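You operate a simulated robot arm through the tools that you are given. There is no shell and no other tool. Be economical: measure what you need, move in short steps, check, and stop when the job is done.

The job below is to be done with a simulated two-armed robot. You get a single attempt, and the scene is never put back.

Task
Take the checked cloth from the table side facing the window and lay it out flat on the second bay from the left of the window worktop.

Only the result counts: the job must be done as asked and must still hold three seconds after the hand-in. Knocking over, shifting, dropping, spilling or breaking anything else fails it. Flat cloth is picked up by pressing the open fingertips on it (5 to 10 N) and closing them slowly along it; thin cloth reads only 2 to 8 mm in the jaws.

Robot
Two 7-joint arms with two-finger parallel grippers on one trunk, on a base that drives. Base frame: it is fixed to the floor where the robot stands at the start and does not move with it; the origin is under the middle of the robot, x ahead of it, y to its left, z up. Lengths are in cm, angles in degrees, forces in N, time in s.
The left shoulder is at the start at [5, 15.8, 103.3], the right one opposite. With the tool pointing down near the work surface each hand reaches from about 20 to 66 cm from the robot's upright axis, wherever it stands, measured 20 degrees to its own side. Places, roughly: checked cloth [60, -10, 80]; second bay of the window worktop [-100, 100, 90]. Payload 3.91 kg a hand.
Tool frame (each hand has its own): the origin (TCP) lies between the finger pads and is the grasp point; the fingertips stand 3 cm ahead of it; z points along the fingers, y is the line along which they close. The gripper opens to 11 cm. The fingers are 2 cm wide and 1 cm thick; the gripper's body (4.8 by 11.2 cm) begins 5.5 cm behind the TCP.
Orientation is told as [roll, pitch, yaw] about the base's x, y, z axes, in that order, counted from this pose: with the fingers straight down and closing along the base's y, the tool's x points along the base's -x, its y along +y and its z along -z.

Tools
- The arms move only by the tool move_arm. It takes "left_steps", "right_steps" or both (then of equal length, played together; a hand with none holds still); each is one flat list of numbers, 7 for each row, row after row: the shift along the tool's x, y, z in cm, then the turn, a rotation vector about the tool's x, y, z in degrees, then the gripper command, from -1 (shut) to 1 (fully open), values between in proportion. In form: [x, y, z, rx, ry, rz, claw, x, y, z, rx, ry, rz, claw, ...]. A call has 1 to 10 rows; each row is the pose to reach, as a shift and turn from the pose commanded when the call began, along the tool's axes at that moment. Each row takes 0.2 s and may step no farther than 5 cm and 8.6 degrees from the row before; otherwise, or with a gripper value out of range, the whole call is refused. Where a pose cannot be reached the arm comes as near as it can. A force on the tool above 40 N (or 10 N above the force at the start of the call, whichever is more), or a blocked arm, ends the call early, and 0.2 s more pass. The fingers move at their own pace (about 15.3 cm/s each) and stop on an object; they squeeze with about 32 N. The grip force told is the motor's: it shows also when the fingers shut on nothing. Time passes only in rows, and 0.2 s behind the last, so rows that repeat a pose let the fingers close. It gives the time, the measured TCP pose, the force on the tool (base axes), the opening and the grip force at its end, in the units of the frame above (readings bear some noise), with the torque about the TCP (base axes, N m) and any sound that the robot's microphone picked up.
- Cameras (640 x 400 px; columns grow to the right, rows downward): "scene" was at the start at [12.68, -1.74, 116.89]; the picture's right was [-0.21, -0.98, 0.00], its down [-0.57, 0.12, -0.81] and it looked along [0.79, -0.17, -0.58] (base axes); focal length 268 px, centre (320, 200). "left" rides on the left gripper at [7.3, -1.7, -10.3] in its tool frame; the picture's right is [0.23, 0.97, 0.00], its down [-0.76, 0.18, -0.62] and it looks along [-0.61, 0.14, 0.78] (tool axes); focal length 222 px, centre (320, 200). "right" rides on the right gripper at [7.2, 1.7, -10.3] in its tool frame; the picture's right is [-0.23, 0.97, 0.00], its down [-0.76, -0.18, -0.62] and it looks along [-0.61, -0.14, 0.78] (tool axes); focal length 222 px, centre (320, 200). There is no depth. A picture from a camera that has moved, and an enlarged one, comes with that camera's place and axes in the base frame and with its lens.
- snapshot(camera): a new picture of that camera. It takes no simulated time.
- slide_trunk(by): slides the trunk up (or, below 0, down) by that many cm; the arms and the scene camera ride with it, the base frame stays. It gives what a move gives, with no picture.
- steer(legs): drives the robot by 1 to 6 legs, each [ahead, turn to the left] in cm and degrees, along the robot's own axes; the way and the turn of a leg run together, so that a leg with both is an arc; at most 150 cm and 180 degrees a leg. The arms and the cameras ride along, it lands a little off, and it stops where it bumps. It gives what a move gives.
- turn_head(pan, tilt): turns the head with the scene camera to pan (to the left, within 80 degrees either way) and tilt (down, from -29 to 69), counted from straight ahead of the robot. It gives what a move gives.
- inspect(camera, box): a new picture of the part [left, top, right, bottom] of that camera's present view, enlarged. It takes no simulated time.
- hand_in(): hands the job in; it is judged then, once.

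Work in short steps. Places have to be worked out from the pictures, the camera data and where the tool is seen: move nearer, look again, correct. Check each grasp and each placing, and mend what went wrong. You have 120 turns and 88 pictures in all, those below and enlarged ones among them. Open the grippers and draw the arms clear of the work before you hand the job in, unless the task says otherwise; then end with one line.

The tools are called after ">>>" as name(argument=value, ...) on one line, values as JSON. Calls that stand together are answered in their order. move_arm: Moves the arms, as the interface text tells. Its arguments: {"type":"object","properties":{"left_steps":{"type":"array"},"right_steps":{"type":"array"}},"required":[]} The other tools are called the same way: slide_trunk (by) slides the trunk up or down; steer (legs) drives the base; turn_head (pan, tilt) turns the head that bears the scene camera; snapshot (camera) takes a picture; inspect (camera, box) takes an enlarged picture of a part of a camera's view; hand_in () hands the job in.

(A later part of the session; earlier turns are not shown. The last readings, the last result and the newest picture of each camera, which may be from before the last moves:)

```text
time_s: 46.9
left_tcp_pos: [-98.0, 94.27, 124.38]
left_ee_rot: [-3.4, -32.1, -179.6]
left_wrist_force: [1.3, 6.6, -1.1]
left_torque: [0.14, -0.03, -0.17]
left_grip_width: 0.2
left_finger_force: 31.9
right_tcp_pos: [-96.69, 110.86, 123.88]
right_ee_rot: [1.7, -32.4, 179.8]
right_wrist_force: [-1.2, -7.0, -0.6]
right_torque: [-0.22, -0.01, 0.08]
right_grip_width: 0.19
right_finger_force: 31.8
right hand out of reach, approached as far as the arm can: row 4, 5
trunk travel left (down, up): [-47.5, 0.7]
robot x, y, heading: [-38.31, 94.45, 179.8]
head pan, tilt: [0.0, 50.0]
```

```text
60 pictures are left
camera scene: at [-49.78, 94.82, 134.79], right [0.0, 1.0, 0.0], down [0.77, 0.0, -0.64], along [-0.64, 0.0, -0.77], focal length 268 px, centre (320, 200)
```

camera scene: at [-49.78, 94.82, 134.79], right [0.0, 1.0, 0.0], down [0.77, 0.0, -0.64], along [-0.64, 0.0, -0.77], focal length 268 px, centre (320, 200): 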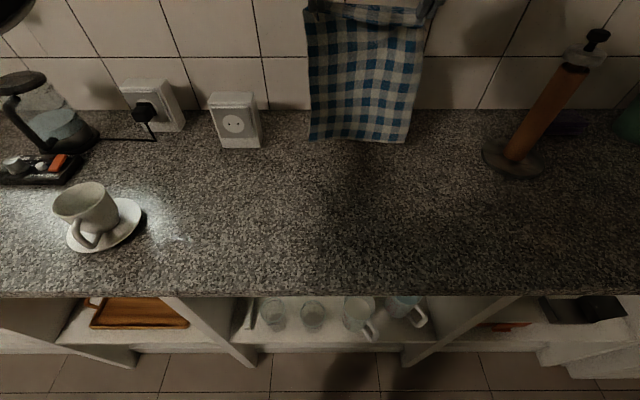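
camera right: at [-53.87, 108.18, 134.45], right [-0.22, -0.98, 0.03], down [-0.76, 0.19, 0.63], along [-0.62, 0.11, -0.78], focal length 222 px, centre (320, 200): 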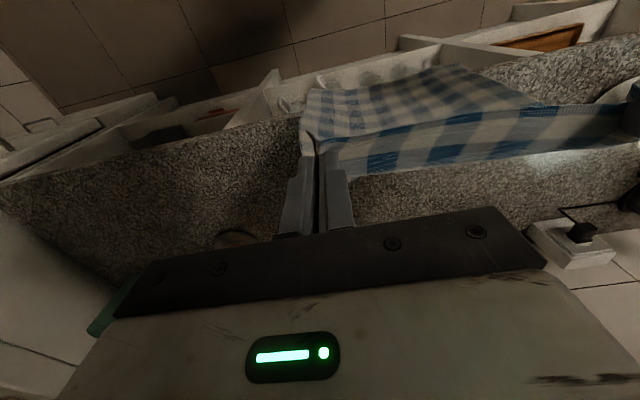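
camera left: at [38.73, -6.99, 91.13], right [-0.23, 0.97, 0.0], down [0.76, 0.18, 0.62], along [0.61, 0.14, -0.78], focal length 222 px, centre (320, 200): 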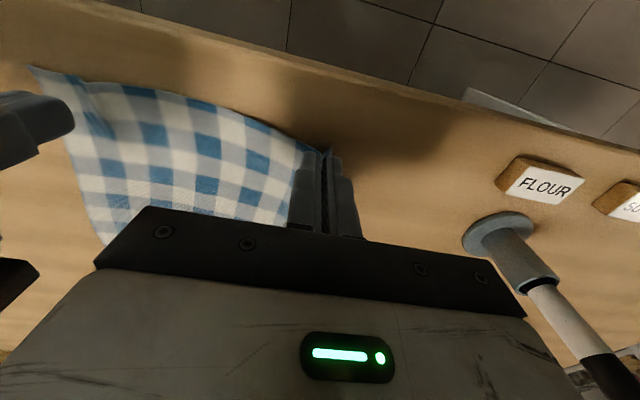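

Right hand is at its reach limit; I square the left hand with it, then lower the trunk 6 cm so the bottom edge comes nearly onto the worktop.

>>> move_arm(left_steps=[0.5, -0.25, -0.3, 0, 0, 0, -1, 1.0, -0.5, -0.4, 0, 0, 0, -1], right_steps=[0.1, 0, 0, 0, 0, 0, -1, 0.2, 0, 0, 0, 0, 0, -1])

>>> slide_trunk(by=-6)

>>> snapshot(camera="scene")

```text
time_s: 47.5
left_tcp_pos: [-96.68, 94.35, 124.23]
left_ee_rot: [-3.2, -32.3, -179.4]
left_wrist_force: [1.0, 4.4, 0.0]
left_torque: [0.13, -0.04, -0.11]
left_grip_width: 0.19
left_finger_force: 31.9
right_tcp_pos: [-96.38, 110.96, 123.87]
right_ee_rot: [1.4, -32.5, 179.8]
right_wrist_force: [0.2, -4.7, 1.1]
right_torque: [-0.17, 0.0, 0.04]
right_grip_width: 0.24
right_finger_force: 32.2
trunk travel left (down, up): [-47.5, 0.7]
robot x, y, heading: [-37.92, 94.36, 179.8]
head pan, tilt: [0.0, 50.0]
```

```text
time_s: 48.5
left_tcp_pos: [-96.69, 94.5, 118.34]
left_ee_rot: [-3.4, -32.3, -179.5]
left_wrist_force: [0.8, 4.6, -0.5]
left_torque: [0.11, -0.02, -0.06]
left_grip_width: 0.18
left_finger_force: 32.5
right_tcp_pos: [-96.29, 110.97, 117.81]
right_ee_rot: [1.4, -32.4, 179.8]
right_wrist_force: [-0.2, -5.3, 0.6]
right_torque: [-0.16, 0.0, 0.05]
right_grip_width: 0.18
right_finger_force: 31.9
trunk travel left (down, up): [-41.5, 6.7]
robot x, y, heading: [-38.09, 94.58, 179.6]
head pan, tilt: [0.0, 50.0]
```

```text
59 pictures are left
camera scene: at [-49.59, 94.75, 128.82], right [0.0, 1.0, 0.0], down [0.77, 0.0, -0.64], along [-0.64, 0.0, -0.77], focal length 268 px, centre (320, 200)
```

scene: 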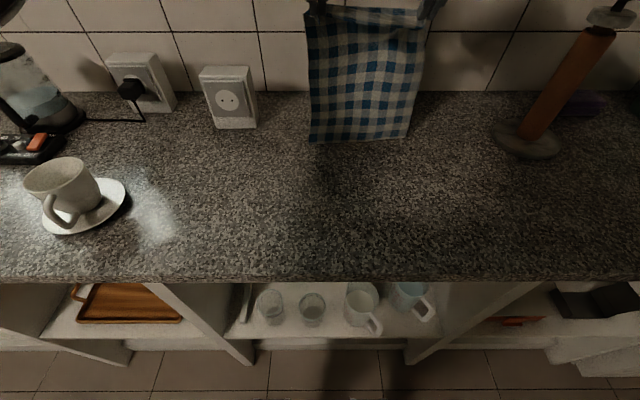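

Bottom edge is ~2–3 cm above the worktop. I begin the lay: lower and draw back at about 45°.

>>> move_arm(left_steps=[0.7, -0.1, 0.74, 0, 0, 0, -1, 1.48, -0.2, 1.5, 0, 0, 0, -1, 2.61, -0.3, 2.1, 0, 0, 0, -1, 3.99, -0.3, 2.5, 0, 0, 0, -1, 5.36, -0.3, 2.9, 0, 0, 0, -1, 6.74, -0.3, 3.2, 0, 0, 0, -1, 8.12, -0.3, 3.5, 0, 0, 0, -1, 9.5, -0.3, 3.8, 0, 0, 0, -1, 10.88, -0.3, 4.12, 0, 0, 0, -1, 12.25, -0.3, 4.43, 0, 0, 0, -1], right_steps=[0.7, 0, 0.74, 0, 0, 0, -1, 1.48, 0, 1.43, 0, 0, 0, -1, 2.61, 0, 1.91, 0, 0, 0, -1, 3.99, 0, 2.23, 0, 0, 0, -1, 5.36, 0, 2.54, 0, 0, 0, -1, 6.74, 0, 2.86, 0, 0, 0, -1, 8.12, 0, 3.18, 0, 0, 0, -1, 9.5, 0, 3.5, 0, 0, 0, -1, 10.88, 0, 3.82, 0, 0, 0, -1, 12.25, 0, 4.13, 0, 0, 0, -1])

>>> snapshot(camera="scene")

```text
time_s: 50.7
left_tcp_pos: [-88.66, 94.99, 108.06]
left_ee_rot: [-3.3, -32.2, -179.3]
left_wrist_force: [0.8, 0.7, 0.6]
left_torque: [0.0, -0.02, -0.02]
left_grip_width: 0.21
left_finger_force: 32.3
right_tcp_pos: [-88.27, 110.86, 107.68]
right_ee_rot: [1.4, -32.7, 179.9]
right_wrist_force: [0.0, 0.0, 0.2]
right_torque: [0.03, 0.01, 0.01]
right_grip_width: 0.19
right_finger_force: 31.7
trunk travel left (down, up): [-41.5, 6.7]
robot x, y, heading: [-38.07, 94.56, 179.9]
head pan, tilt: [0.0, 50.0]
```

```text
58 pictures are left
camera scene: at [-49.6, 94.75, 128.82], right [0.0, 1.0, 0.0], down [0.77, 0.0, -0.64], along [-0.64, 0.0, -0.77], focal length 268 px, centre (320, 200)
```

scene: 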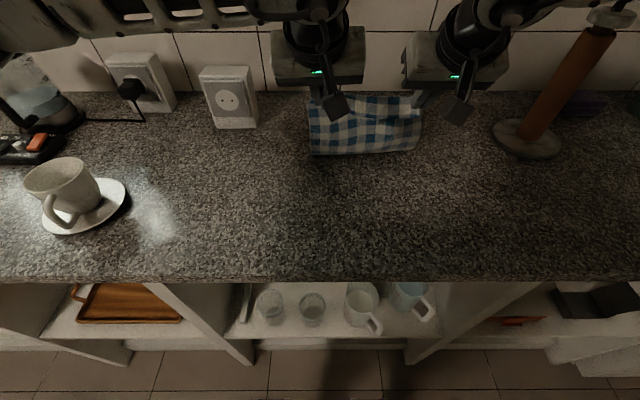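

I check the contact shape with the wrist camera.

>>> snapshot(camera="left")

>>> snapshot(camera="right")

>>> inspect(camera="scene", box=[260, 60, 460, 185])

```text
57 pictures are left
camera left: at [-76.99, 96.22, 112.93], right [0.17, -0.97, -0.17], down [-0.32, -0.22, 0.92], along [-0.93, -0.11, -0.34], focal length 222 px, centre (320, 200)
```

left: 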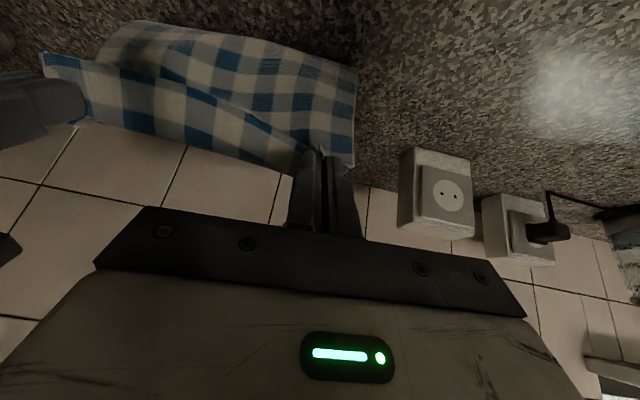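

```text
56 pictures are left
camera right: at [-76.57, 109.47, 112.53], right [-0.18, -0.97, 0.14], down [-0.31, 0.19, 0.93], along [-0.93, 0.13, -0.34], focal length 222 px, centre (320, 200)
```

right: 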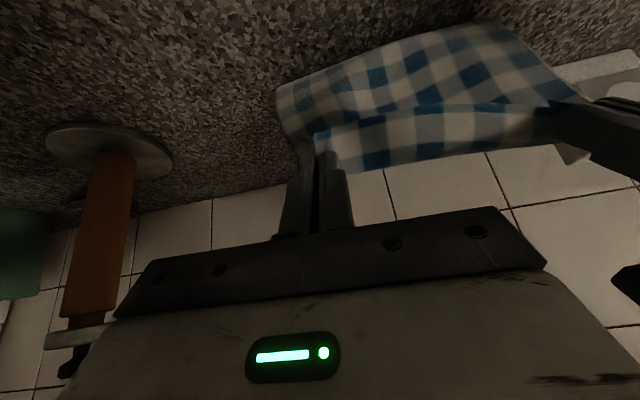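

```text
3.20 times, centred on (360, 122) of scene
camera zoom: at [-49.6, 94.75, 128.82], right [0.0, 1.0, 0.0], down [0.77, 0.0, -0.64], along [-0.64, 0.0, -0.77], focal length 859 px, centre (192, 448)
```

zoom: 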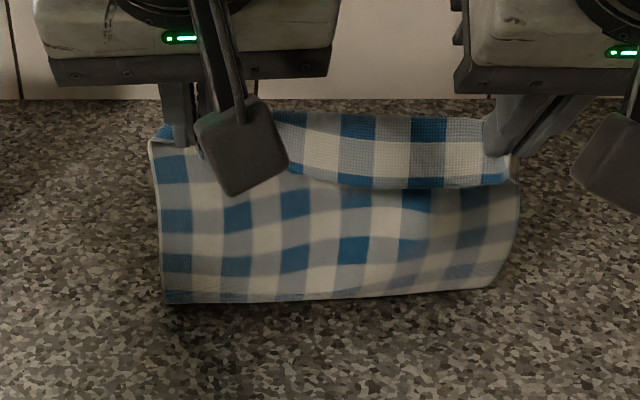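

The cloth has started settling with the far part on the worktop. I continue drawing back slightly faster than lowering, to keep it taut.

>>> move_arm(left_steps=[1.23, 0, 0.175, 0, 0, 0, -1, 2.46, 0, 0.35, 0, 0, 0, -1, 3.69, 0, 0.53, 0, 0, 0, -1, 4.92, 0, 0.7, 0, 0, 0, -1, 6.15, 0, 0.88, 0, 0, 0, -1, 7.38, 0, 1.05, 0, 0, 0, -1, 8.61, 0, 1.23, 0, 0, 0, -1, 9.84, 0, 1.4, 0, 0, 0, -1], right_steps=[1.23, 0, 0.175, 0, 0, 0, -1, 2.46, 0, 0.35, 0, 0, 0, -1, 3.69, 0, 0.53, 0, 0, 0, -1, 4.92, 0, 0.7, 0, 0, 0, -1, 6.15, 0, 0.88, 0, 0, 0, -1, 7.38, 0, 1.05, 0, 0, 0, -1, 8.61, 0, 1.23, 0, 0, 0, -1, 9.84, 0, 1.4, 0, 0, 0, -1])

>>> inspect(camera="scene", box=[220, 40, 500, 215])

>>> snapshot(camera="left")

```text
time_s: 52.5
left_tcp_pos: [-81.09, 95.14, 101.61]
left_ee_rot: [-3.2, -32.3, -179.4]
left_wrist_force: [0.6, 0.4, -0.3]
left_torque: [-0.03, 0.0, 0.0]
left_grip_width: 0.2
left_finger_force: 32.2
right_tcp_pos: [-80.73, 110.78, 101.32]
right_ee_rot: [1.4, -32.5, 179.8]
right_wrist_force: [0.6, 0.6, -0.6]
right_torque: [0.0, 0.04, 0.0]
right_grip_width: 0.18
right_finger_force: 32.0
trunk travel left (down, up): [-41.5, 6.7]
robot x, y, heading: [-37.73, 94.59, 179.8]
head pan, tilt: [0.0, 50.0]
```

```text
2.29 times, centred on (360, 128) of scene
camera zoom: at [-49.61, 94.75, 128.81], right [0.0, 1.0, 0.0], down [0.77, 0.0, -0.64], along [-0.64, 0.0, -0.77], focal length 614 px, centre (229, 366)
```

zoom: 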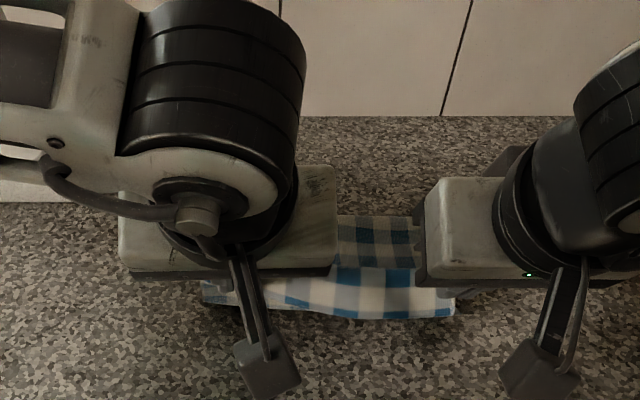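

```text
53 pictures are left
camera left: at [-69.36, 96.36, 106.46], right [0.17, -0.97, -0.17], down [-0.32, -0.22, 0.92], along [-0.93, -0.11, -0.34], focal length 222 px, centre (320, 200)
```

left: 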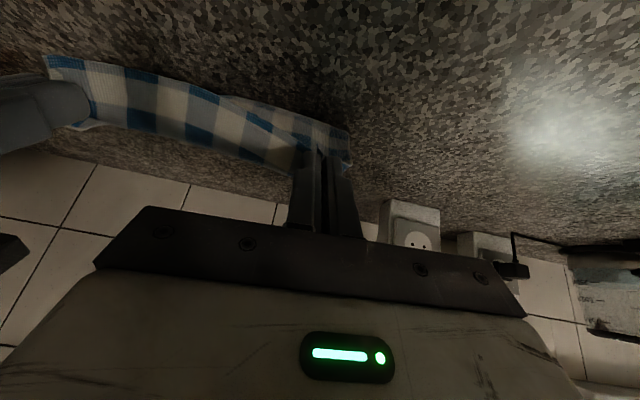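

Far edge is at x≈−104 and nearly taut. I continue down and back.

>>> move_arm(left_steps=[0.99, 0, 0.265, 0, 0, 0, -1, 1.98, 0, 0.53, 0, 0, 0, -1, 2.97, 0, 0.8, 0, 0, 0, -1, 3.96, 0, 1.06, 0, 0, 0, -1, 4.95, 0, 1.33, 0, 0, 0, -1, 5.94, 0, 1.59, 0, 0, 0, -1, 6.93, 0, 1.86, 0, 0, 0, -1, 7.92, 0, 2.12, 0, 0, 0, -1, 8.91, 0, 2.39, 0, 0, 0, -1], right_steps=[0.99, 0, 0.265, 0, 0, 0, -1, 1.98, 0, 0.53, 0, 0, 0, -1, 2.97, 0, 0.8, 0, 0, 0, -1, 3.96, 0, 1.06, 0, 0, 0, -1, 4.95, 0, 1.33, 0, 0, 0, -1, 5.94, 0, 1.59, 0, 0, 0, -1, 6.93, 0, 1.86, 0, 0, 0, -1, 7.92, 0, 2.12, 0, 0, 0, -1, 8.91, 0, 2.39, 0, 0, 0, -1])

>>> turn_head(pan=0, tilt=55)

>>> snapshot(camera="scene")

>>> snapshot(camera="left")

```text
time_s: 54.5
left_tcp_pos: [-74.93, 95.41, 94.76]
left_ee_rot: [-3.3, -32.2, -179.4]
left_wrist_force: [0.3, 0.8, -0.2]
left_torque: [-0.02, 0.01, -0.05]
left_grip_width: 0.18
left_finger_force: 32.0
right_tcp_pos: [-74.51, 110.6, 94.47]
right_ee_rot: [1.5, -32.6, 179.8]
right_wrist_force: [-0.7, -0.6, 0.8]
right_torque: [-0.02, -0.03, 0.0]
right_grip_width: 0.21
right_finger_force: 31.7
trunk travel left (down, up): [-41.5, 6.7]
robot x, y, heading: [-37.62, 94.91, 179.8]
head pan, tilt: [0.0, 50.0]
```

```text
time_s: 55.1
left_tcp_pos: [-74.87, 95.4, 94.85]
left_ee_rot: [-3.4, -32.1, -179.4]
left_wrist_force: [0.7, 0.4, 0.1]
left_torque: [-0.04, 0.0, -0.01]
left_grip_width: 0.19
left_finger_force: 31.9
right_tcp_pos: [-74.49, 110.71, 94.41]
right_ee_rot: [1.4, -32.5, 179.9]
right_wrist_force: [0.5, 1.0, -0.1]
right_torque: [0.0, -0.03, 0.02]
right_grip_width: 0.18
right_finger_force: 31.9
trunk travel left (down, up): [-41.5, 6.7]
robot x, y, heading: [-38.34, 94.38, 179.8]
head pan, tilt: [0.0, 55.0]
```

```text
52 pictures are left
camera scene: at [-49.12, 94.75, 128.16], right [0.0, 1.0, 0.0], down [0.82, 0.0, -0.57], along [-0.57, 0.0, -0.82], focal length 268 px, centre (320, 200)
```

scene: 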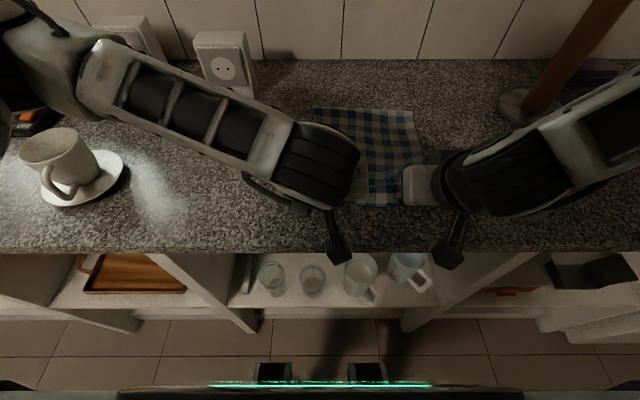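

```text
51 pictures are left
camera left: at [-63.17, 96.6, 99.74], right [0.17, -0.97, -0.17], down [-0.32, -0.22, 0.92], along [-0.93, -0.11, -0.34], focal length 222 px, centre (320, 200)
```

left: 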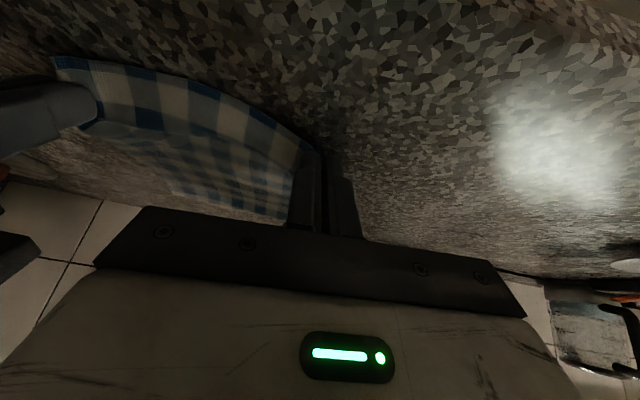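

The cloth lies from x≈−103 and is taut. I rotate the tools back to vertical (tips draw back 1.6 cm, tensioning it), and widen the hands slightly.

>>> move_arm(left_steps=[0, 0.1, 0, 0, 8, 0, -1, 0, 0.2, 0, 0, 16, 0, -1, 0, 0.3, 0, 0, 24, 0, -1, 0, 0.4, 0, 0, 32, 0, -1, 0, 0.4, 0, 0, 32, 0, -1], right_steps=[0, -0.1, 0, 0, 8, 0, -1, 0, -0.2, 0, 0, 16, 0, -1, 0, -0.3, 0, 0, 24, 0, -1, 0, -0.4, 0, 0, 32, 0, -1, 0, -0.4, 0, 0, 32, 0, -1])

>>> snapshot(camera="left")

>>> snapshot(camera="right")

```text
time_s: 56.3
left_tcp_pos: [-74.83, 94.93, 94.85]
left_ee_rot: [-2.8, -0.1, 178.8]
left_wrist_force: [0.0, 0.1, -0.5]
left_torque: [0.0, -0.03, -0.06]
left_grip_width: 0.19
left_finger_force: 32.1
right_tcp_pos: [-74.53, 110.97, 94.43]
right_ee_rot: [1.2, -0.5, -179.4]
right_wrist_force: [-0.3, 0.2, -0.8]
right_torque: [0.01, 0.03, 0.03]
right_grip_width: 0.19
right_finger_force: 32.6
trunk travel left (down, up): [-41.5, 6.7]
robot x, y, heading: [-37.88, 94.64, 179.9]
head pan, tilt: [0.0, 55.0]
```

```text
50 pictures are left
camera left: at [-67.51, 96.03, 105.17], right [0.21, -0.98, -0.05], down [-0.76, -0.19, 0.62], along [-0.61, -0.09, -0.79], focal length 222 px, centre (320, 200)
```

left: 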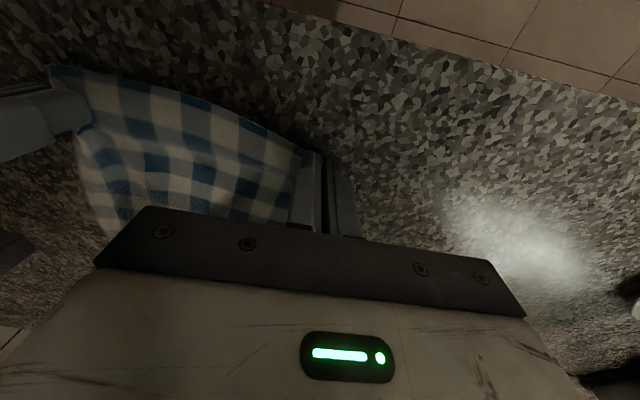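

```text
49 pictures are left
camera right: at [-67.15, 109.76, 104.71], right [-0.22, -0.98, 0.02], down [-0.76, 0.18, 0.63], along [-0.61, 0.12, -0.78], focal length 222 px, centre (320, 200)
```

right: 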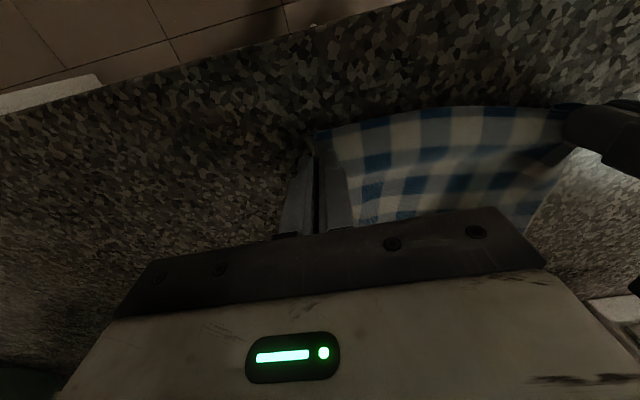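

Now lower both toward contact with the worktop, levelling the left hand.

>>> move_arm(left_steps=[0, 0, 0.8, 0, 0, 0, -1, 0, 0, 1.6, 0, 0, 0, -1, 0, 0, 2.2, 0, 0, 0, -1], right_steps=[0, 0, 0.6, 0, 0, 0, -1, 0, 0, 1.2, 0, 0, 0, -1, 0, 0, 1.8, 0, 0, 0, -1])

```text
time_s: 57.1
left_tcp_pos: [-74.91, 95.12, 93.2]
left_ee_rot: [-3.0, -0.9, 178.9]
left_wrist_force: [-0.5, -6.1, 30.6]
left_torque: [-0.23, 0.23, 0.01]
left_grip_width: 0.21
left_finger_force: 31.9
right_tcp_pos: [-74.5, 111.06, 93.09]
right_ee_rot: [1.1, -1.1, -179.4]
right_wrist_force: [0.7, 7.9, 35.5]
right_torque: [0.28, -0.3, 0.02]
right_grip_width: 0.2
right_finger_force: 32.3
trunk travel left (down, up): [-41.5, 6.7]
robot x, y, heading: [-38.26, 94.73, 179.7]
head pan, tilt: [0.0, 55.0]
```

Contact at TCP z≈93.2 (worktop ≈90.2). I ease to a light press and open slowly to about 3 cm so the tips spread the gathers out.

>>> move_arm(left_steps=[0, 0, -0.45, 0, 0, 0, -1, 0, 0, -0.45, 0, 0, 0, -1], right_steps=[0, 0, -0.5, 0, 0, 0, -1, 0, 0, -0.5, 0, 0, 0, -1])

>>> move_arm(left_steps=[0, 0, 0, 0, 0, 0, -0.94, 0, 0, 0, 0, 0, 0, -0.88, 0, 0, 0, 0, 0, 0, -0.82, 0, 0, 0, 0, 0, 0, -0.76, 0, 0, 0, 0, 0, 0, -0.7, 0, 0, 0, 0, 0, 0, -0.64, 0, 0, 0, 0, 0, 0, -0.58, 0, 0, 0, 0, 0, 0, -0.52, 0, 0, 0, 0, 0, 0, -0.46], right_steps=[0, 0, 0, 0, 0, 0, -0.94, 0, 0, 0, 0, 0, 0, -0.88, 0, 0, 0, 0, 0, 0, -0.82, 0, 0, 0, 0, 0, 0, -0.76, 0, 0, 0, 0, 0, 0, -0.7, 0, 0, 0, 0, 0, 0, -0.64, 0, 0, 0, 0, 0, 0, -0.58, 0, 0, 0, 0, 0, 0, -0.52, 0, 0, 0, 0, 0, 0, -0.46])

>>> snapshot(camera="left")

>>> snapshot(camera="right")

```text
time_s: 57.7
left_tcp_pos: [-74.83, 95.1, 93.21]
left_ee_rot: [-2.9, -0.5, 178.9]
left_wrist_force: [-4.1, -0.9, 23.5]
left_torque: [-0.07, 0.24, -0.01]
left_grip_width: 0.22
left_finger_force: 32.7
right_tcp_pos: [-74.45, 111.05, 93.23]
right_ee_rot: [1.3, -0.6, -179.4]
right_wrist_force: [-2.5, 0.0, 14.7]
right_torque: [-0.02, 0.0, -0.02]
right_grip_width: 0.2
right_finger_force: 31.7
trunk travel left (down, up): [-41.5, 6.7]
robot x, y, heading: [-37.79, 94.73, 180.0]
head pan, tilt: [0.0, 55.0]
```

```text
time_s: 59.7
left_tcp_pos: [-74.75, 95.16, 93.07]
left_ee_rot: [-2.9, -0.3, 178.8]
left_wrist_force: [1.1, 4.7, 23.1]
left_torque: [-0.21, 0.07, -0.02]
left_grip_width: 2.65
left_finger_force: 0.0
right_tcp_pos: [-74.39, 111.3, 93.17]
right_ee_rot: [1.2, -0.6, -179.3]
right_wrist_force: [-0.1, 0.0, 3.7]
right_torque: [0.07, 0.0, -0.02]
right_grip_width: 2.92
right_finger_force: 0.0
trunk travel left (down, up): [-41.5, 6.7]
robot x, y, heading: [-38.12, 94.21, 179.5]
head pan, tilt: [0.0, 55.0]
```

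```text
48 pictures are left
camera left: at [-67.36, 96.15, 103.54], right [0.21, -0.98, -0.05], down [-0.76, -0.19, 0.62], along [-0.61, -0.09, -0.78], focal length 222 px, centre (320, 200)
```

left: 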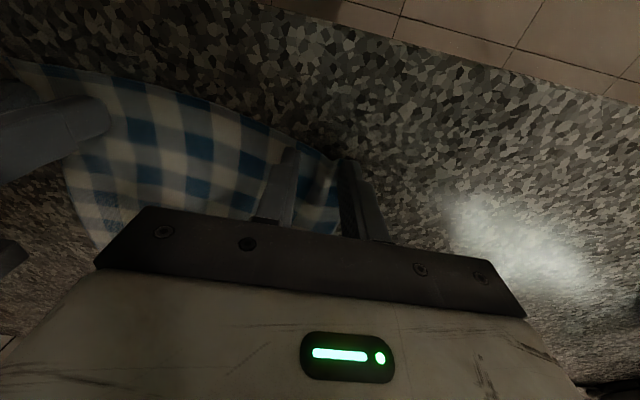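

```text
47 pictures are left
camera right: at [-67.01, 109.81, 103.43], right [-0.22, -0.98, 0.02], down [-0.76, 0.18, 0.63], along [-0.62, 0.12, -0.78], focal length 222 px, centre (320, 200)
```

right: 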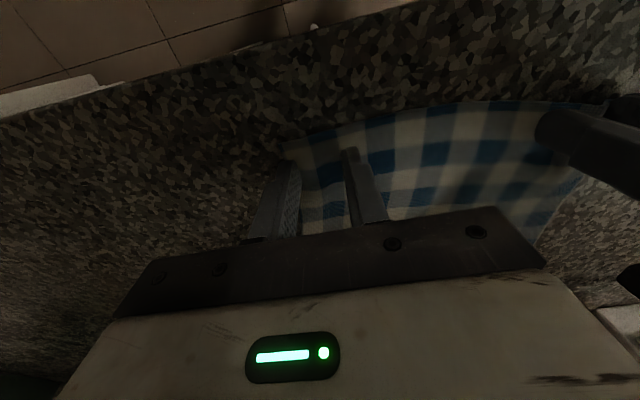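

Cloth released and spread out. I lift both hands straight up and clear to look.

>>> move_arm(left_steps=[0, 0, -0.5, 0, 0, 0, -0.46, 0, 0, -1.5, 0, 0, 0, -0.46, 0, 0, -4, 0, 0, 0, -0.46, 0, 0, -8, 0, 0, 0, -0.46, 0, 0, -12, 0, 0, 0, -0.46, 4, 2.5, -12, 0, 0, 0, -0.46, 8, 5, -12, 0, 0, 0, -0.46, 8, 9, -12, 0, 0, 0, -0.46], right_steps=[0, 0, -0.5, 0, 0, 0, -0.46, 0, 0, -1.5, 0, 0, 0, -0.46, 0, 0, -4, 0, 0, 0, -0.46, 0, 0, -8, 0, 0, 0, -0.46, 0, 0, -12, 0, 0, 0, -0.46, 4, -2.5, -12, 0, 0, 0, -0.46, 8, -5, -12, 0, 0, 0, -0.46, 8, -9, -12, 0, 0, 0, -0.46])

>>> snapshot(camera="scene")

```text
time_s: 61.5
left_tcp_pos: [-66.91, 85.45, 104.69]
left_ee_rot: [-2.8, -0.3, 178.9]
left_wrist_force: [-1.1, -0.4, -0.1]
left_torque: [-0.01, -0.03, -0.01]
left_grip_width: 2.98
left_finger_force: 0.0
right_tcp_pos: [-66.45, 120.36, 104.93]
right_ee_rot: [1.3, -0.5, -179.4]
right_wrist_force: [0.7, -0.1, 0.1]
right_torque: [0.03, 0.0, -0.01]
right_grip_width: 2.97
right_finger_force: 0.0
trunk travel left (down, up): [-41.5, 6.7]
robot x, y, heading: [-38.15, 94.53, 179.9]
head pan, tilt: [0.0, 55.0]
```

```text
46 pictures are left
camera scene: at [-49.1, 94.75, 128.17], right [0.0, 1.0, 0.0], down [0.82, 0.0, -0.57], along [-0.57, 0.0, -0.82], focal length 268 px, centre (320, 200)
```

scene: 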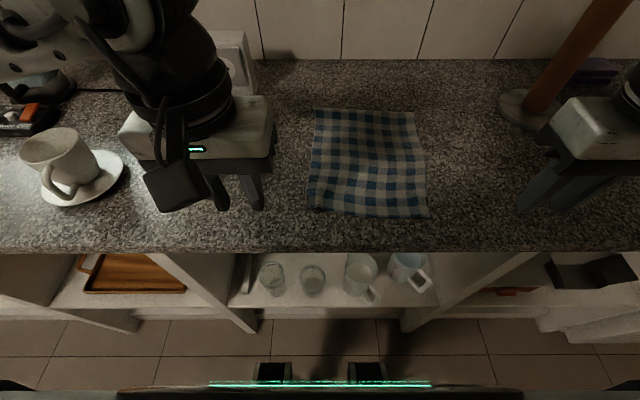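

The cloth lies well within the bay; I zoom in to check flatness.

>>> inspect(camera="scene", box=[285, 90, 455, 230])

>>> snapshot(camera="right")

>>> snapshot(camera="left")

```text
2.86 times, centred on (370, 160) of scene
camera zoom: at [-49.1, 94.75, 128.17], right [0.0, 1.0, 0.0], down [0.82, 0.0, -0.57], along [-0.57, 0.0, -0.82], focal length 767 px, centre (177, 314)
```

zoom: 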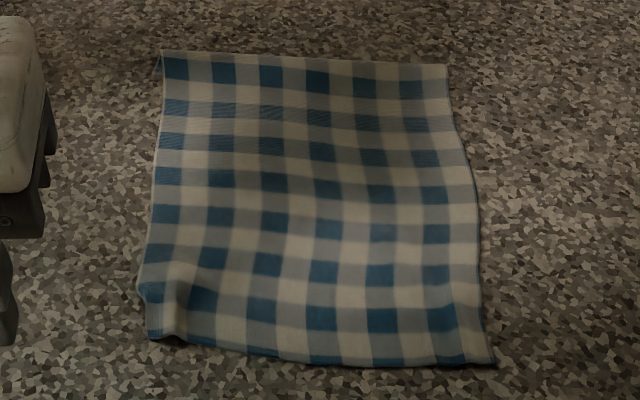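

```text
44 pictures are left
camera right: at [-59.14, 119.1, 115.12], right [-0.22, -0.98, 0.02], down [-0.76, 0.18, 0.63], along [-0.62, 0.12, -0.78], focal length 222 px, centre (320, 200)
```

right: 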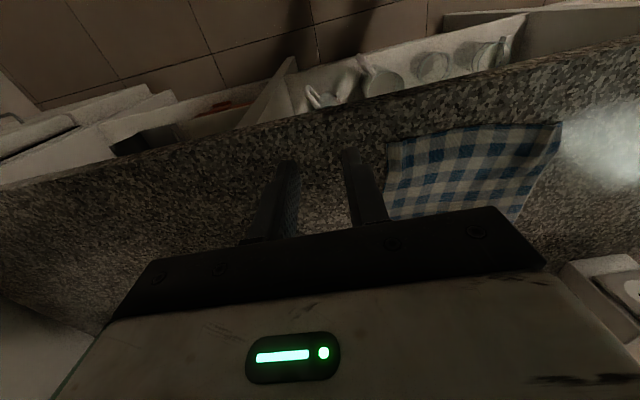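

```text
43 pictures are left
camera left: at [-59.54, 86.43, 114.92], right [0.21, -0.98, -0.05], down [-0.76, -0.19, 0.62], along [-0.61, -0.09, -0.79], focal length 222 px, centre (320, 200)
```

left: 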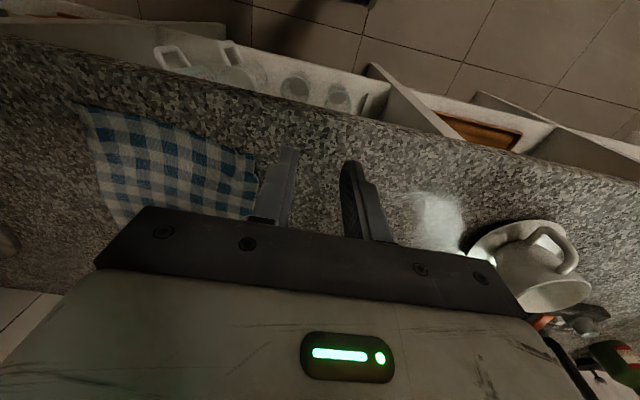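

Only a small pucker remains at the near-left corner (≈[-76, 94.7]). I straddle it with the left fingers partly open, press lightly and open to smooth it.

>>> move_arm(left_steps=[-2.8, -3.1, 0, -1, 0, 0, -0.7, -5.6, -6.2, 0, -2, 0, 0, -0.7, -8.6, -9.2, 0, -2.9, 0, 0, -0.7, -8.6, -9.2, 4, -2.9, 0, 0, -0.7, -8.6, -9.2, 8, -2.9, 0, 0, -0.7, -8.6, -9.2, 10, -2.9, 0, 0, -0.7])

>>> snapshot(camera="left")

```text
time_s: 62.9
left_tcp_pos: [-75.44, 95.1, 94.85]
left_ee_rot: [0.1, -0.4, 178.8]
left_wrist_force: [0.3, 0.8, 0.6]
left_torque: [0.0, 0.04, -0.02]
left_grip_width: 1.67
left_finger_force: 0.1
right_tcp_pos: [-66.48, 120.4, 104.92]
right_ee_rot: [1.3, -0.4, -179.4]
right_wrist_force: [-0.3, 0.5, -0.1]
right_torque: [-0.02, 0.0, 0.02]
right_grip_width: 2.96
right_finger_force: 0.1
trunk travel left (down, up): [-41.5, 6.7]
robot x, y, heading: [-38.22, 94.45, 179.7]
head pan, tilt: [0.0, 55.0]
```

```text
42 pictures are left
camera left: at [-68.12, 96.7, 105.2], right [0.21, -0.98, 0.0], down [-0.76, -0.16, 0.63], along [-0.61, -0.13, -0.78], focal length 222 px, centre (320, 200)
```

left: 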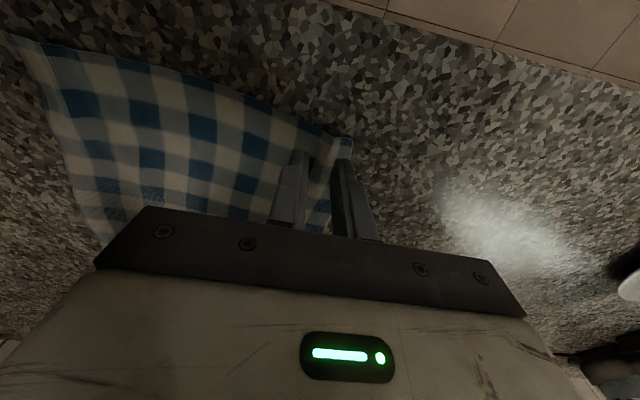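

Fingers straddle the pucker. Lower to light contact.

>>> move_arm(left_steps=[0.3, -0.2, 1.0, 0, 0, 0, -0.7, 0.3, -0.2, 1.55, 0, 0, 0, -0.7, 0.3, -0.2, 1.8, 0, 0, 0, -0.7])

```text
time_s: 63.7
left_tcp_pos: [-75.2, 95.33, 93.24]
left_ee_rot: [0.1, -0.2, 178.7]
left_wrist_force: [0.1, 0.1, 0.8]
left_torque: [-0.04, 0.0, -0.02]
left_grip_width: 1.65
left_finger_force: 0.1
right_tcp_pos: [-66.41, 120.47, 104.85]
right_ee_rot: [1.1, -0.5, -179.4]
right_wrist_force: [-0.2, 0.1, 0.0]
right_torque: [0.0, 0.02, -0.02]
right_grip_width: 2.95
right_finger_force: 0.1
trunk travel left (down, up): [-41.5, 6.7]
robot x, y, heading: [-37.78, 94.65, 179.9]
head pan, tilt: [0.0, 55.0]
```

Almost touching; press a bit more and open while pressing.

>>> move_arm(left_steps=[0, 0, 0.15, 0, 0, 0, -0.7, 0, 0, 0.28, 0, 0, 0, -0.7, 0, 0, 0.28, 0, 0, 0, -0.65, 0, 0, 0.28, 0, 0, 0, -0.6, 0, 0, 0.28, 0, 0, 0, -0.55, 0, 0, 0.28, 0, 0, 0, -0.5, 0, 0, 0.28, 0, 0, 0, -0.45, 0, 0, 0.28, 0, 0, 0, -0.4])

>>> snapshot(camera="left")

```text
time_s: 65.5
left_tcp_pos: [-75.19, 95.44, 93.2]
left_ee_rot: [0.0, -0.4, 178.8]
left_wrist_force: [-1.0, 4.5, 24.9]
left_torque: [-0.36, -0.01, -0.02]
left_grip_width: 2.86
left_finger_force: 0.0
right_tcp_pos: [-66.5, 120.44, 104.92]
right_ee_rot: [1.1, -0.7, -179.4]
right_wrist_force: [-0.3, 0.0, -0.6]
right_torque: [-0.02, 0.0, 0.03]
right_grip_width: 2.96
right_finger_force: 0.1
trunk travel left (down, up): [-41.5, 6.7]
robot x, y, heading: [-38.22, 94.38, 179.7]
head pan, tilt: [0.0, 55.0]
```

```text
41 pictures are left
camera left: at [-67.7, 97.02, 103.39], right [0.21, -0.98, 0.0], down [-0.76, -0.16, 0.63], along [-0.62, -0.13, -0.78], focal length 222 px, centre (320, 200)
```

left: 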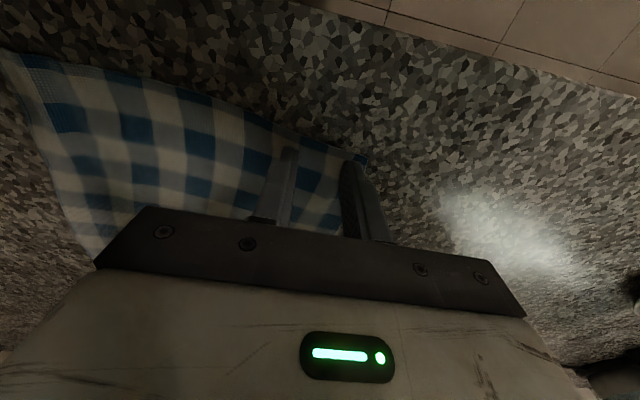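

The pucker is spread and the corner moved outward. I lift straight up, draw aside and check.

>>> move_arm(left_steps=[0, 0, -0.6, 0, 0, 0, -0.4, 0, 0, -2, 0, 0, 0, -0.4, 0, 0, -6, 0, 0, 0, -0.4, 0, 0, -10, 0, 0, 0, -0.4, 4, 3, -12, 0, 0, 0, -0.4, 8, 6, -12, 0, 0, 0, -0.4, 8, 10, -12, 0, 0, 0, -0.4])

>>> inspect(camera="scene", box=[285, 90, 455, 230])

```text
refused: row 5 steps farther than a row can; nothing moved
```

```text
2.86 times, centred on (370, 160) of scene
camera zoom: at [-48.98, 94.81, 128.19], right [0.0, 1.0, 0.0], down [0.82, 0.0, -0.57], along [-0.57, 0.0, -0.82], focal length 767 px, centre (177, 314)
```

zoom: 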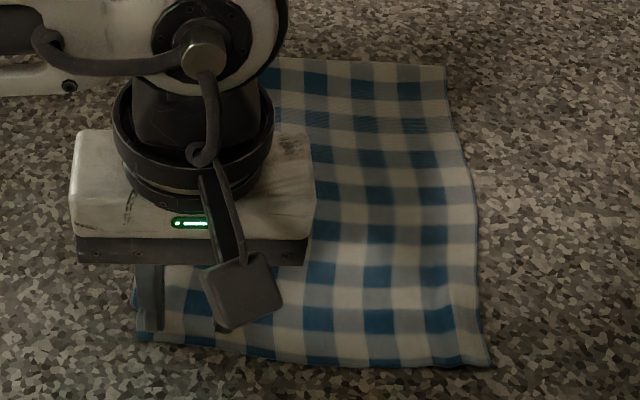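

One row was too long; same motion with smaller steps.

>>> move_arm(left_steps=[0, 0, -0.6, 0, 0, 0, -0.4, 0, 0, -2, 0, 0, 0, -0.4, 0, 0, -6, 0, 0, 0, -0.4, 0, 0, -10, 0, 0, 0, -0.4, 0, 0, -12, 0, 0, 0, -0.4, 3, 3, -12, 0, 0, 0, -0.4, 6, 6, -12, 0, 0, 0, -0.4, 8, 10, -12, 0, 0, 0, -0.4])

>>> inspect(camera="scene", box=[285, 90, 455, 230])

```text
time_s: 67.3
left_tcp_pos: [-67.16, 85.21, 104.98]
left_ee_rot: [0.0, -0.3, 178.8]
left_wrist_force: [0.6, 0.5, 0.4]
left_torque: [0.03, 0.0, -0.01]
left_grip_width: 3.31
left_finger_force: 0.0
right_tcp_pos: [-66.61, 120.26, 104.87]
right_ee_rot: [1.1, -0.5, -179.4]
right_wrist_force: [0.1, 0.2, 0.7]
right_torque: [-0.01, -0.01, 0.03]
right_grip_width: 2.98
right_finger_force: 0.1
trunk travel left (down, up): [-41.5, 6.7]
robot x, y, heading: [-38.27, 94.5, 179.7]
head pan, tilt: [0.0, 55.0]
```

```text
2.86 times, centred on (370, 160) of scene
camera zoom: at [-49.09, 94.67, 128.17], right [0.0, 1.0, 0.0], down [0.82, 0.0, -0.57], along [-0.57, 0.0, -0.82], focal length 767 px, centre (177, 314)
```

zoom: 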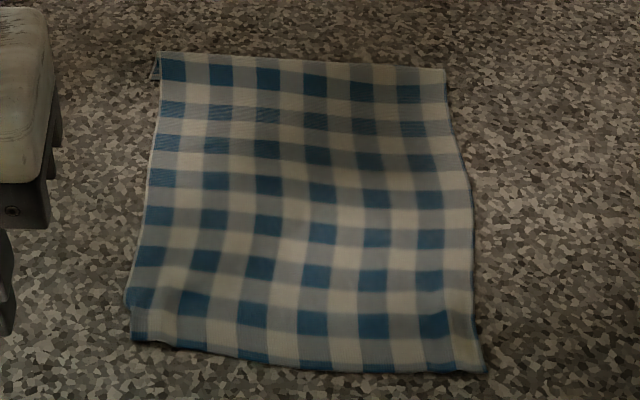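

Near side is smooth. The far-left corner shows a thin line that may be a tucked bit; I zoom on the far edge.

>>> inspect(camera="scene", box=[300, 95, 365, 135])

>>> inspect(camera="scene", box=[360, 95, 425, 135])

```text
9.85 times, centred on (332, 115) of scene
camera zoom: at [-49.09, 94.67, 128.17], right [0.0, 1.0, 0.0], down [0.82, 0.0, -0.57], along [-0.57, 0.0, -0.82], focal length 2644 px, centre (197, 1037)
```

zoom: 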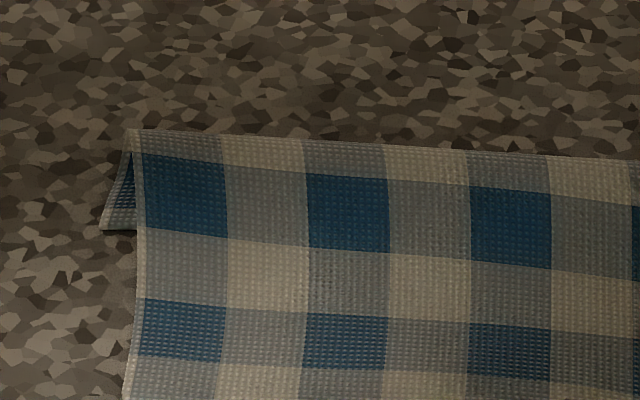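

```text
9.85 times, centred on (392, 115) of scene
camera zoom: at [-49.09, 94.67, 128.17], right [0.0, 1.0, 0.0], down [0.82, 0.0, -0.57], along [-0.57, 0.0, -0.82], focal length 2644 px, centre (-394, 1037)
```

zoom: 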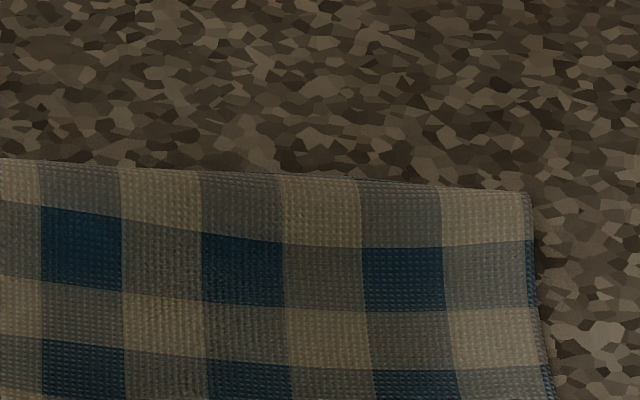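

The far edge is tucked under by ~2–3 cm, so the cloth is not flat. I'll regrasp the near corners, lift, and re-lay it with a trailing far edge; first move both hands above the near corners.

>>> move_arm(left_steps=[-2.3, -3.2, 0, 0, 0, 0, -0.45, -4.6, -6.5, 0, 0, 0, 0, -0.45, -6.95, -9.75, 0, 0, 0, 0, -0.45, -6.95, -9.75, 4, 0, 0, 0, -0.45, -6.95, -9.75, 8, 0, 0, 0, -0.45, -6.95, -9.75, 10.6, 0, 0, 0, -0.45], right_steps=[-2, 3.6, 0, 0.4, 0, 0, -0.45, -4, 7.2, 0, 0.8, 0, 0, -0.45, -6, 10.8, 0, 1.1, 0, 0, -0.45, -6, 10.8, 4, 1.1, 0, 0, -0.45, -6, 10.8, 8, 1.1, 0, 0, -0.45, -6, 10.8, 10.6, 1.1, 0, 0, -0.45])

>>> snapshot(camera="left")

>>> snapshot(camera="right")

```text
time_s: 68.7
left_tcp_pos: [-74.17, 94.91, 94.29]
left_ee_rot: [0.1, -0.3, 178.8]
left_wrist_force: [-0.1, -0.6, -0.5]
left_torque: [0.01, -0.01, -0.01]
left_grip_width: 3.01
left_finger_force: 0.0
right_tcp_pos: [-72.64, 109.3, 94.49]
right_ee_rot: [0.1, -0.5, -179.5]
right_wrist_force: [0.3, -0.3, 0.4]
right_torque: [0.01, 0.01, 0.0]
right_grip_width: 3.01
right_finger_force: 0.1
trunk travel left (down, up): [-41.5, 6.7]
robot x, y, heading: [-38.04, 94.36, 179.9]
head pan, tilt: [0.0, 55.0]
```

```text
36 pictures are left
camera left: at [-66.76, 96.61, 104.57], right [0.21, -0.98, 0.0], down [-0.76, -0.16, 0.63], along [-0.61, -0.13, -0.78], focal length 222 px, centre (320, 200)
```

left: 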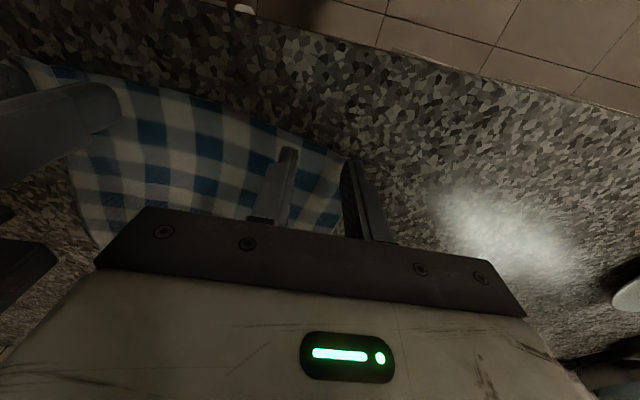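

```text
35 pictures are left
camera right: at [-65.17, 107.81, 104.8], right [-0.22, -0.98, 0.0], down [-0.76, 0.17, 0.63], along [-0.62, 0.13, -0.78], focal length 222 px, centre (320, 200)
```

right: 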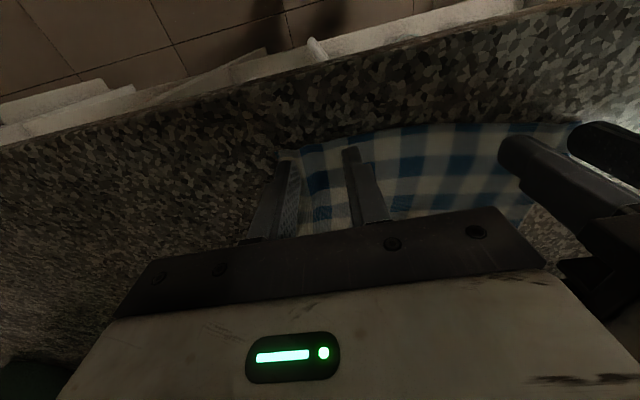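

Outer fingers sit right at the cloth's corners; I shift each hand 0.6 cm inward and lower to near contact.

>>> move_arm(left_steps=[-0.4, -0.6, 0.4, 0, 0, 0, -0.45, -0.4, -0.6, 0.9, 0, 0, 0, -0.45, -0.4, -0.6, 1.15, 0, 0, 0, -0.45], right_steps=[-0.4, 0.6, 0.6, 0, 0, 0, -0.45, -0.4, 0.6, 1.1, 0, 0, 0, -0.45, -0.4, 0.6, 1.35, 0, 0, 0, -0.45])

```text
time_s: 69.5
left_tcp_pos: [-74.52, 95.72, 93.27]
left_ee_rot: [0.1, -0.2, 178.9]
left_wrist_force: [0.0, 0.1, 0.5]
left_torque: [0.03, -0.01, -0.01]
left_grip_width: 3.03
left_finger_force: 0.2
right_tcp_pos: [-72.89, 108.59, 93.25]
right_ee_rot: [0.1, -0.4, -179.5]
right_wrist_force: [-0.5, -0.3, 0.2]
right_torque: [-0.02, 0.0, 0.01]
right_grip_width: 3.01
right_finger_force: 0.1
trunk travel left (down, up): [-41.5, 6.7]
robot x, y, heading: [-38.0, 94.58, 180.0]
head pan, tilt: [0.0, 55.0]
```

Just above contact; press a touch.

>>> move_arm(left_steps=[0, 0, 0.12, 0, 0, 0, -0.45, 0, 0, 0.22, 0, 0, 0, -0.45, 0, 0, 0.22, 0, 0, 0, -0.45], right_steps=[0, 0, 0.12, 0, 0, 0, -0.45, 0, 0, 0.22, 0, 0, 0, -0.45, 0, 0, 0.22, 0, 0, 0, -0.45])

```text
time_s: 70.3
left_tcp_pos: [-74.52, 95.62, 93.15]
left_ee_rot: [0.1, -0.5, 178.9]
left_wrist_force: [-1.7, 0.0, 10.7]
left_torque: [-0.08, 0.04, 0.02]
left_grip_width: 3.03
left_finger_force: 0.1
right_tcp_pos: [-72.78, 108.62, 93.12]
right_ee_rot: [0.1, -0.7, -179.4]
right_wrist_force: [0.7, 2.5, 16.7]
right_torque: [0.14, -0.11, -0.02]
right_grip_width: 3.05
right_finger_force: 0.1
trunk travel left (down, up): [-41.5, 6.7]
robot x, y, heading: [-38.31, 94.54, 179.8]
head pan, tilt: [0.0, 55.0]
```

10.7 and 16.7 N; I ease slightly and close slowly.

>>> move_arm(left_steps=[0, 0, -0.05, 0, 0, 0, -0.47, 0, 0, -0.05, 0, 0, 0, -0.51, 0, 0, -0.05, 0, 0, 0, -0.55, 0, 0, -0.05, 0, 0, 0, -0.59, 0, 0, -0.05, 0, 0, 0, -0.63, 0, 0, -0.05, 0, 0, 0, -0.67, 0, 0, -0.05, 0, 0, 0, -0.7], right_steps=[0, 0, -0.13, 0, 0, 0, -0.47, 0, 0, -0.13, 0, 0, 0, -0.51, 0, 0, -0.13, 0, 0, 0, -0.55, 0, 0, -0.13, 0, 0, 0, -0.59, 0, 0, -0.13, 0, 0, 0, -0.63, 0, 0, -0.13, 0, 0, 0, -0.67, 0, 0, -0.13, 0, 0, 0, -0.7])

>>> move_arm(left_steps=[0, 0, 0, 0, 0, 0, -0.74, 0, 0, 0, 0, 0, 0, -0.78, 0, 0, 0, 0, 0, 0, -0.82, 0, 0, 0, 0, 0, 0, -0.86, 0, 0, 0, 0, 0, 0, -0.9, 0, 0, 0, 0, 0, 0, -0.94, 0, 0, 0, 0, 0, 0, -1, 0, 0, 0, 0, 0, 0, -1], right_steps=[0, 0, 0, 0, 0, 0, -0.74, 0, 0, 0, 0, 0, 0, -0.78, 0, 0, 0, 0, 0, 0, -0.82, 0, 0, 0, 0, 0, 0, -0.86, 0, 0, 0, 0, 0, 0, -0.9, 0, 0, 0, 0, 0, 0, -0.94, 0, 0, 0, 0, 0, 0, -1, 0, 0, 0, 0, 0, 0, -1])

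>>> snapshot(camera="right")

```text
time_s: 71.9
left_tcp_pos: [-74.44, 95.65, 93.18]
left_ee_rot: [0.2, -0.4, 178.8]
left_wrist_force: [0.0, 1.2, 16.1]
left_torque: [-0.05, -0.09, -0.01]
left_grip_width: 1.67
left_finger_force: 0.2
right_tcp_pos: [-72.82, 108.77, 93.27]
right_ee_rot: [0.0, -0.6, -179.4]
right_wrist_force: [0.9, -0.9, 6.9]
right_torque: [0.02, -0.07, -0.01]
right_grip_width: 1.7
right_finger_force: 0.4
trunk travel left (down, up): [-41.5, 6.7]
robot x, y, heading: [-37.82, 94.69, 179.9]
head pan, tilt: [0.0, 55.0]
```

```text
time_s: 73.7
left_tcp_pos: [-74.26, 95.76, 93.19]
left_ee_rot: [-0.1, -0.3, 178.7]
left_wrist_force: [0.6, 14.6, 13.9]
left_torque: [0.36, -0.11, 0.06]
left_grip_width: 0.25
left_finger_force: 31.7
right_tcp_pos: [-72.9, 108.61, 93.09]
right_ee_rot: [0.3, -0.7, -179.4]
right_wrist_force: [-0.7, -17.6, 4.0]
right_torque: [-0.51, 0.0, 0.0]
right_grip_width: 0.2
right_finger_force: 32.0
trunk travel left (down, up): [-41.5, 6.7]
robot x, y, heading: [-38.2, 94.47, 179.9]
head pan, tilt: [0.0, 55.0]
```

```text
34 pictures are left
camera right: at [-65.46, 107.13, 103.39], right [-0.22, -0.98, 0.01], down [-0.76, 0.17, 0.63], along [-0.62, 0.13, -0.78], focal length 222 px, centre (320, 200)
```

right: 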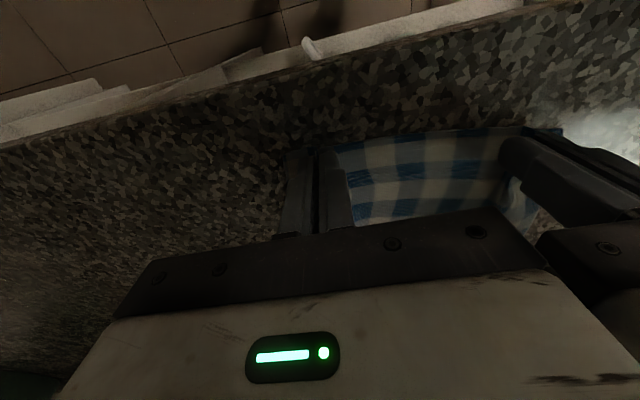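

Both grips read 2 mm+. I lift, moving up and forward over the worktop.

>>> move_arm(left_steps=[0, 0, -1.5, 0, 0, 0, -1, 0, 0, -4, 0, 0, 0, -1, -2, 0, -7, 0, 0, 0, -1, -4, 0, -10, 0, 0, 0, -1, -6, 0, -13, 0, 0, 0, -1, -8, 0, -16, 0, 0, 0, -1, -9, 0, -19, 0, 0, 0, -1], right_steps=[0, 0.2, -1.5, 0, 0, 0, -1, -0.3, 0.2, -4, 0, 0, 0, -1, -2.7, 0.2, -7, 0, 0, 0, -1, -5, 0.2, -10, 0, 0, 0, -1, -7.2, 0.2, -13, 0, 0, 0, -1, -9.4, 0.2, -16, 0, 0, 0, -1, -10.4, 0.2, -19, 0, 0, 0, -1])

>>> snapshot(camera="scene")

```text
time_s: 75.3
left_tcp_pos: [-83.4, 96.03, 112.11]
left_ee_rot: [0.2, -0.2, 178.8]
left_wrist_force: [-0.5, 5.2, -0.3]
left_torque: [0.16, 0.01, 0.02]
left_grip_width: 0.21
left_finger_force: 32.1
right_tcp_pos: [-83.19, 108.35, 112.26]
right_ee_rot: [0.1, -0.5, -179.4]
right_wrist_force: [0.6, -5.4, -0.6]
right_torque: [-0.18, -0.05, 0.01]
right_grip_width: 0.24
right_finger_force: 31.8
trunk travel left (down, up): [-41.5, 6.7]
robot x, y, heading: [-37.86, 94.6, 180.0]
head pan, tilt: [0.0, 55.0]
```

```text
33 pictures are left
camera scene: at [-49.11, 94.76, 128.16], right [0.0, 1.0, 0.0], down [0.82, 0.0, -0.57], along [-0.57, 0.0, -0.82], focal length 268 px, centre (320, 200)
```

scene: 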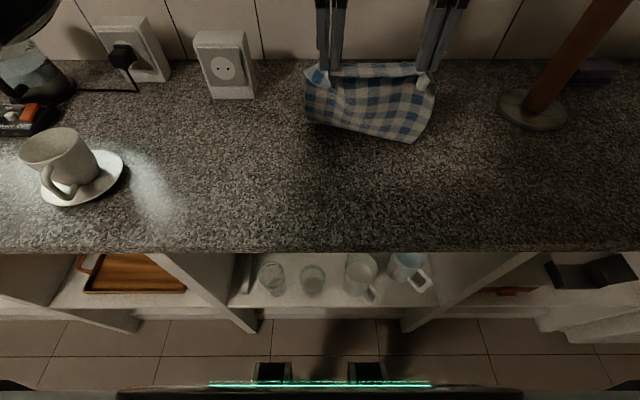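

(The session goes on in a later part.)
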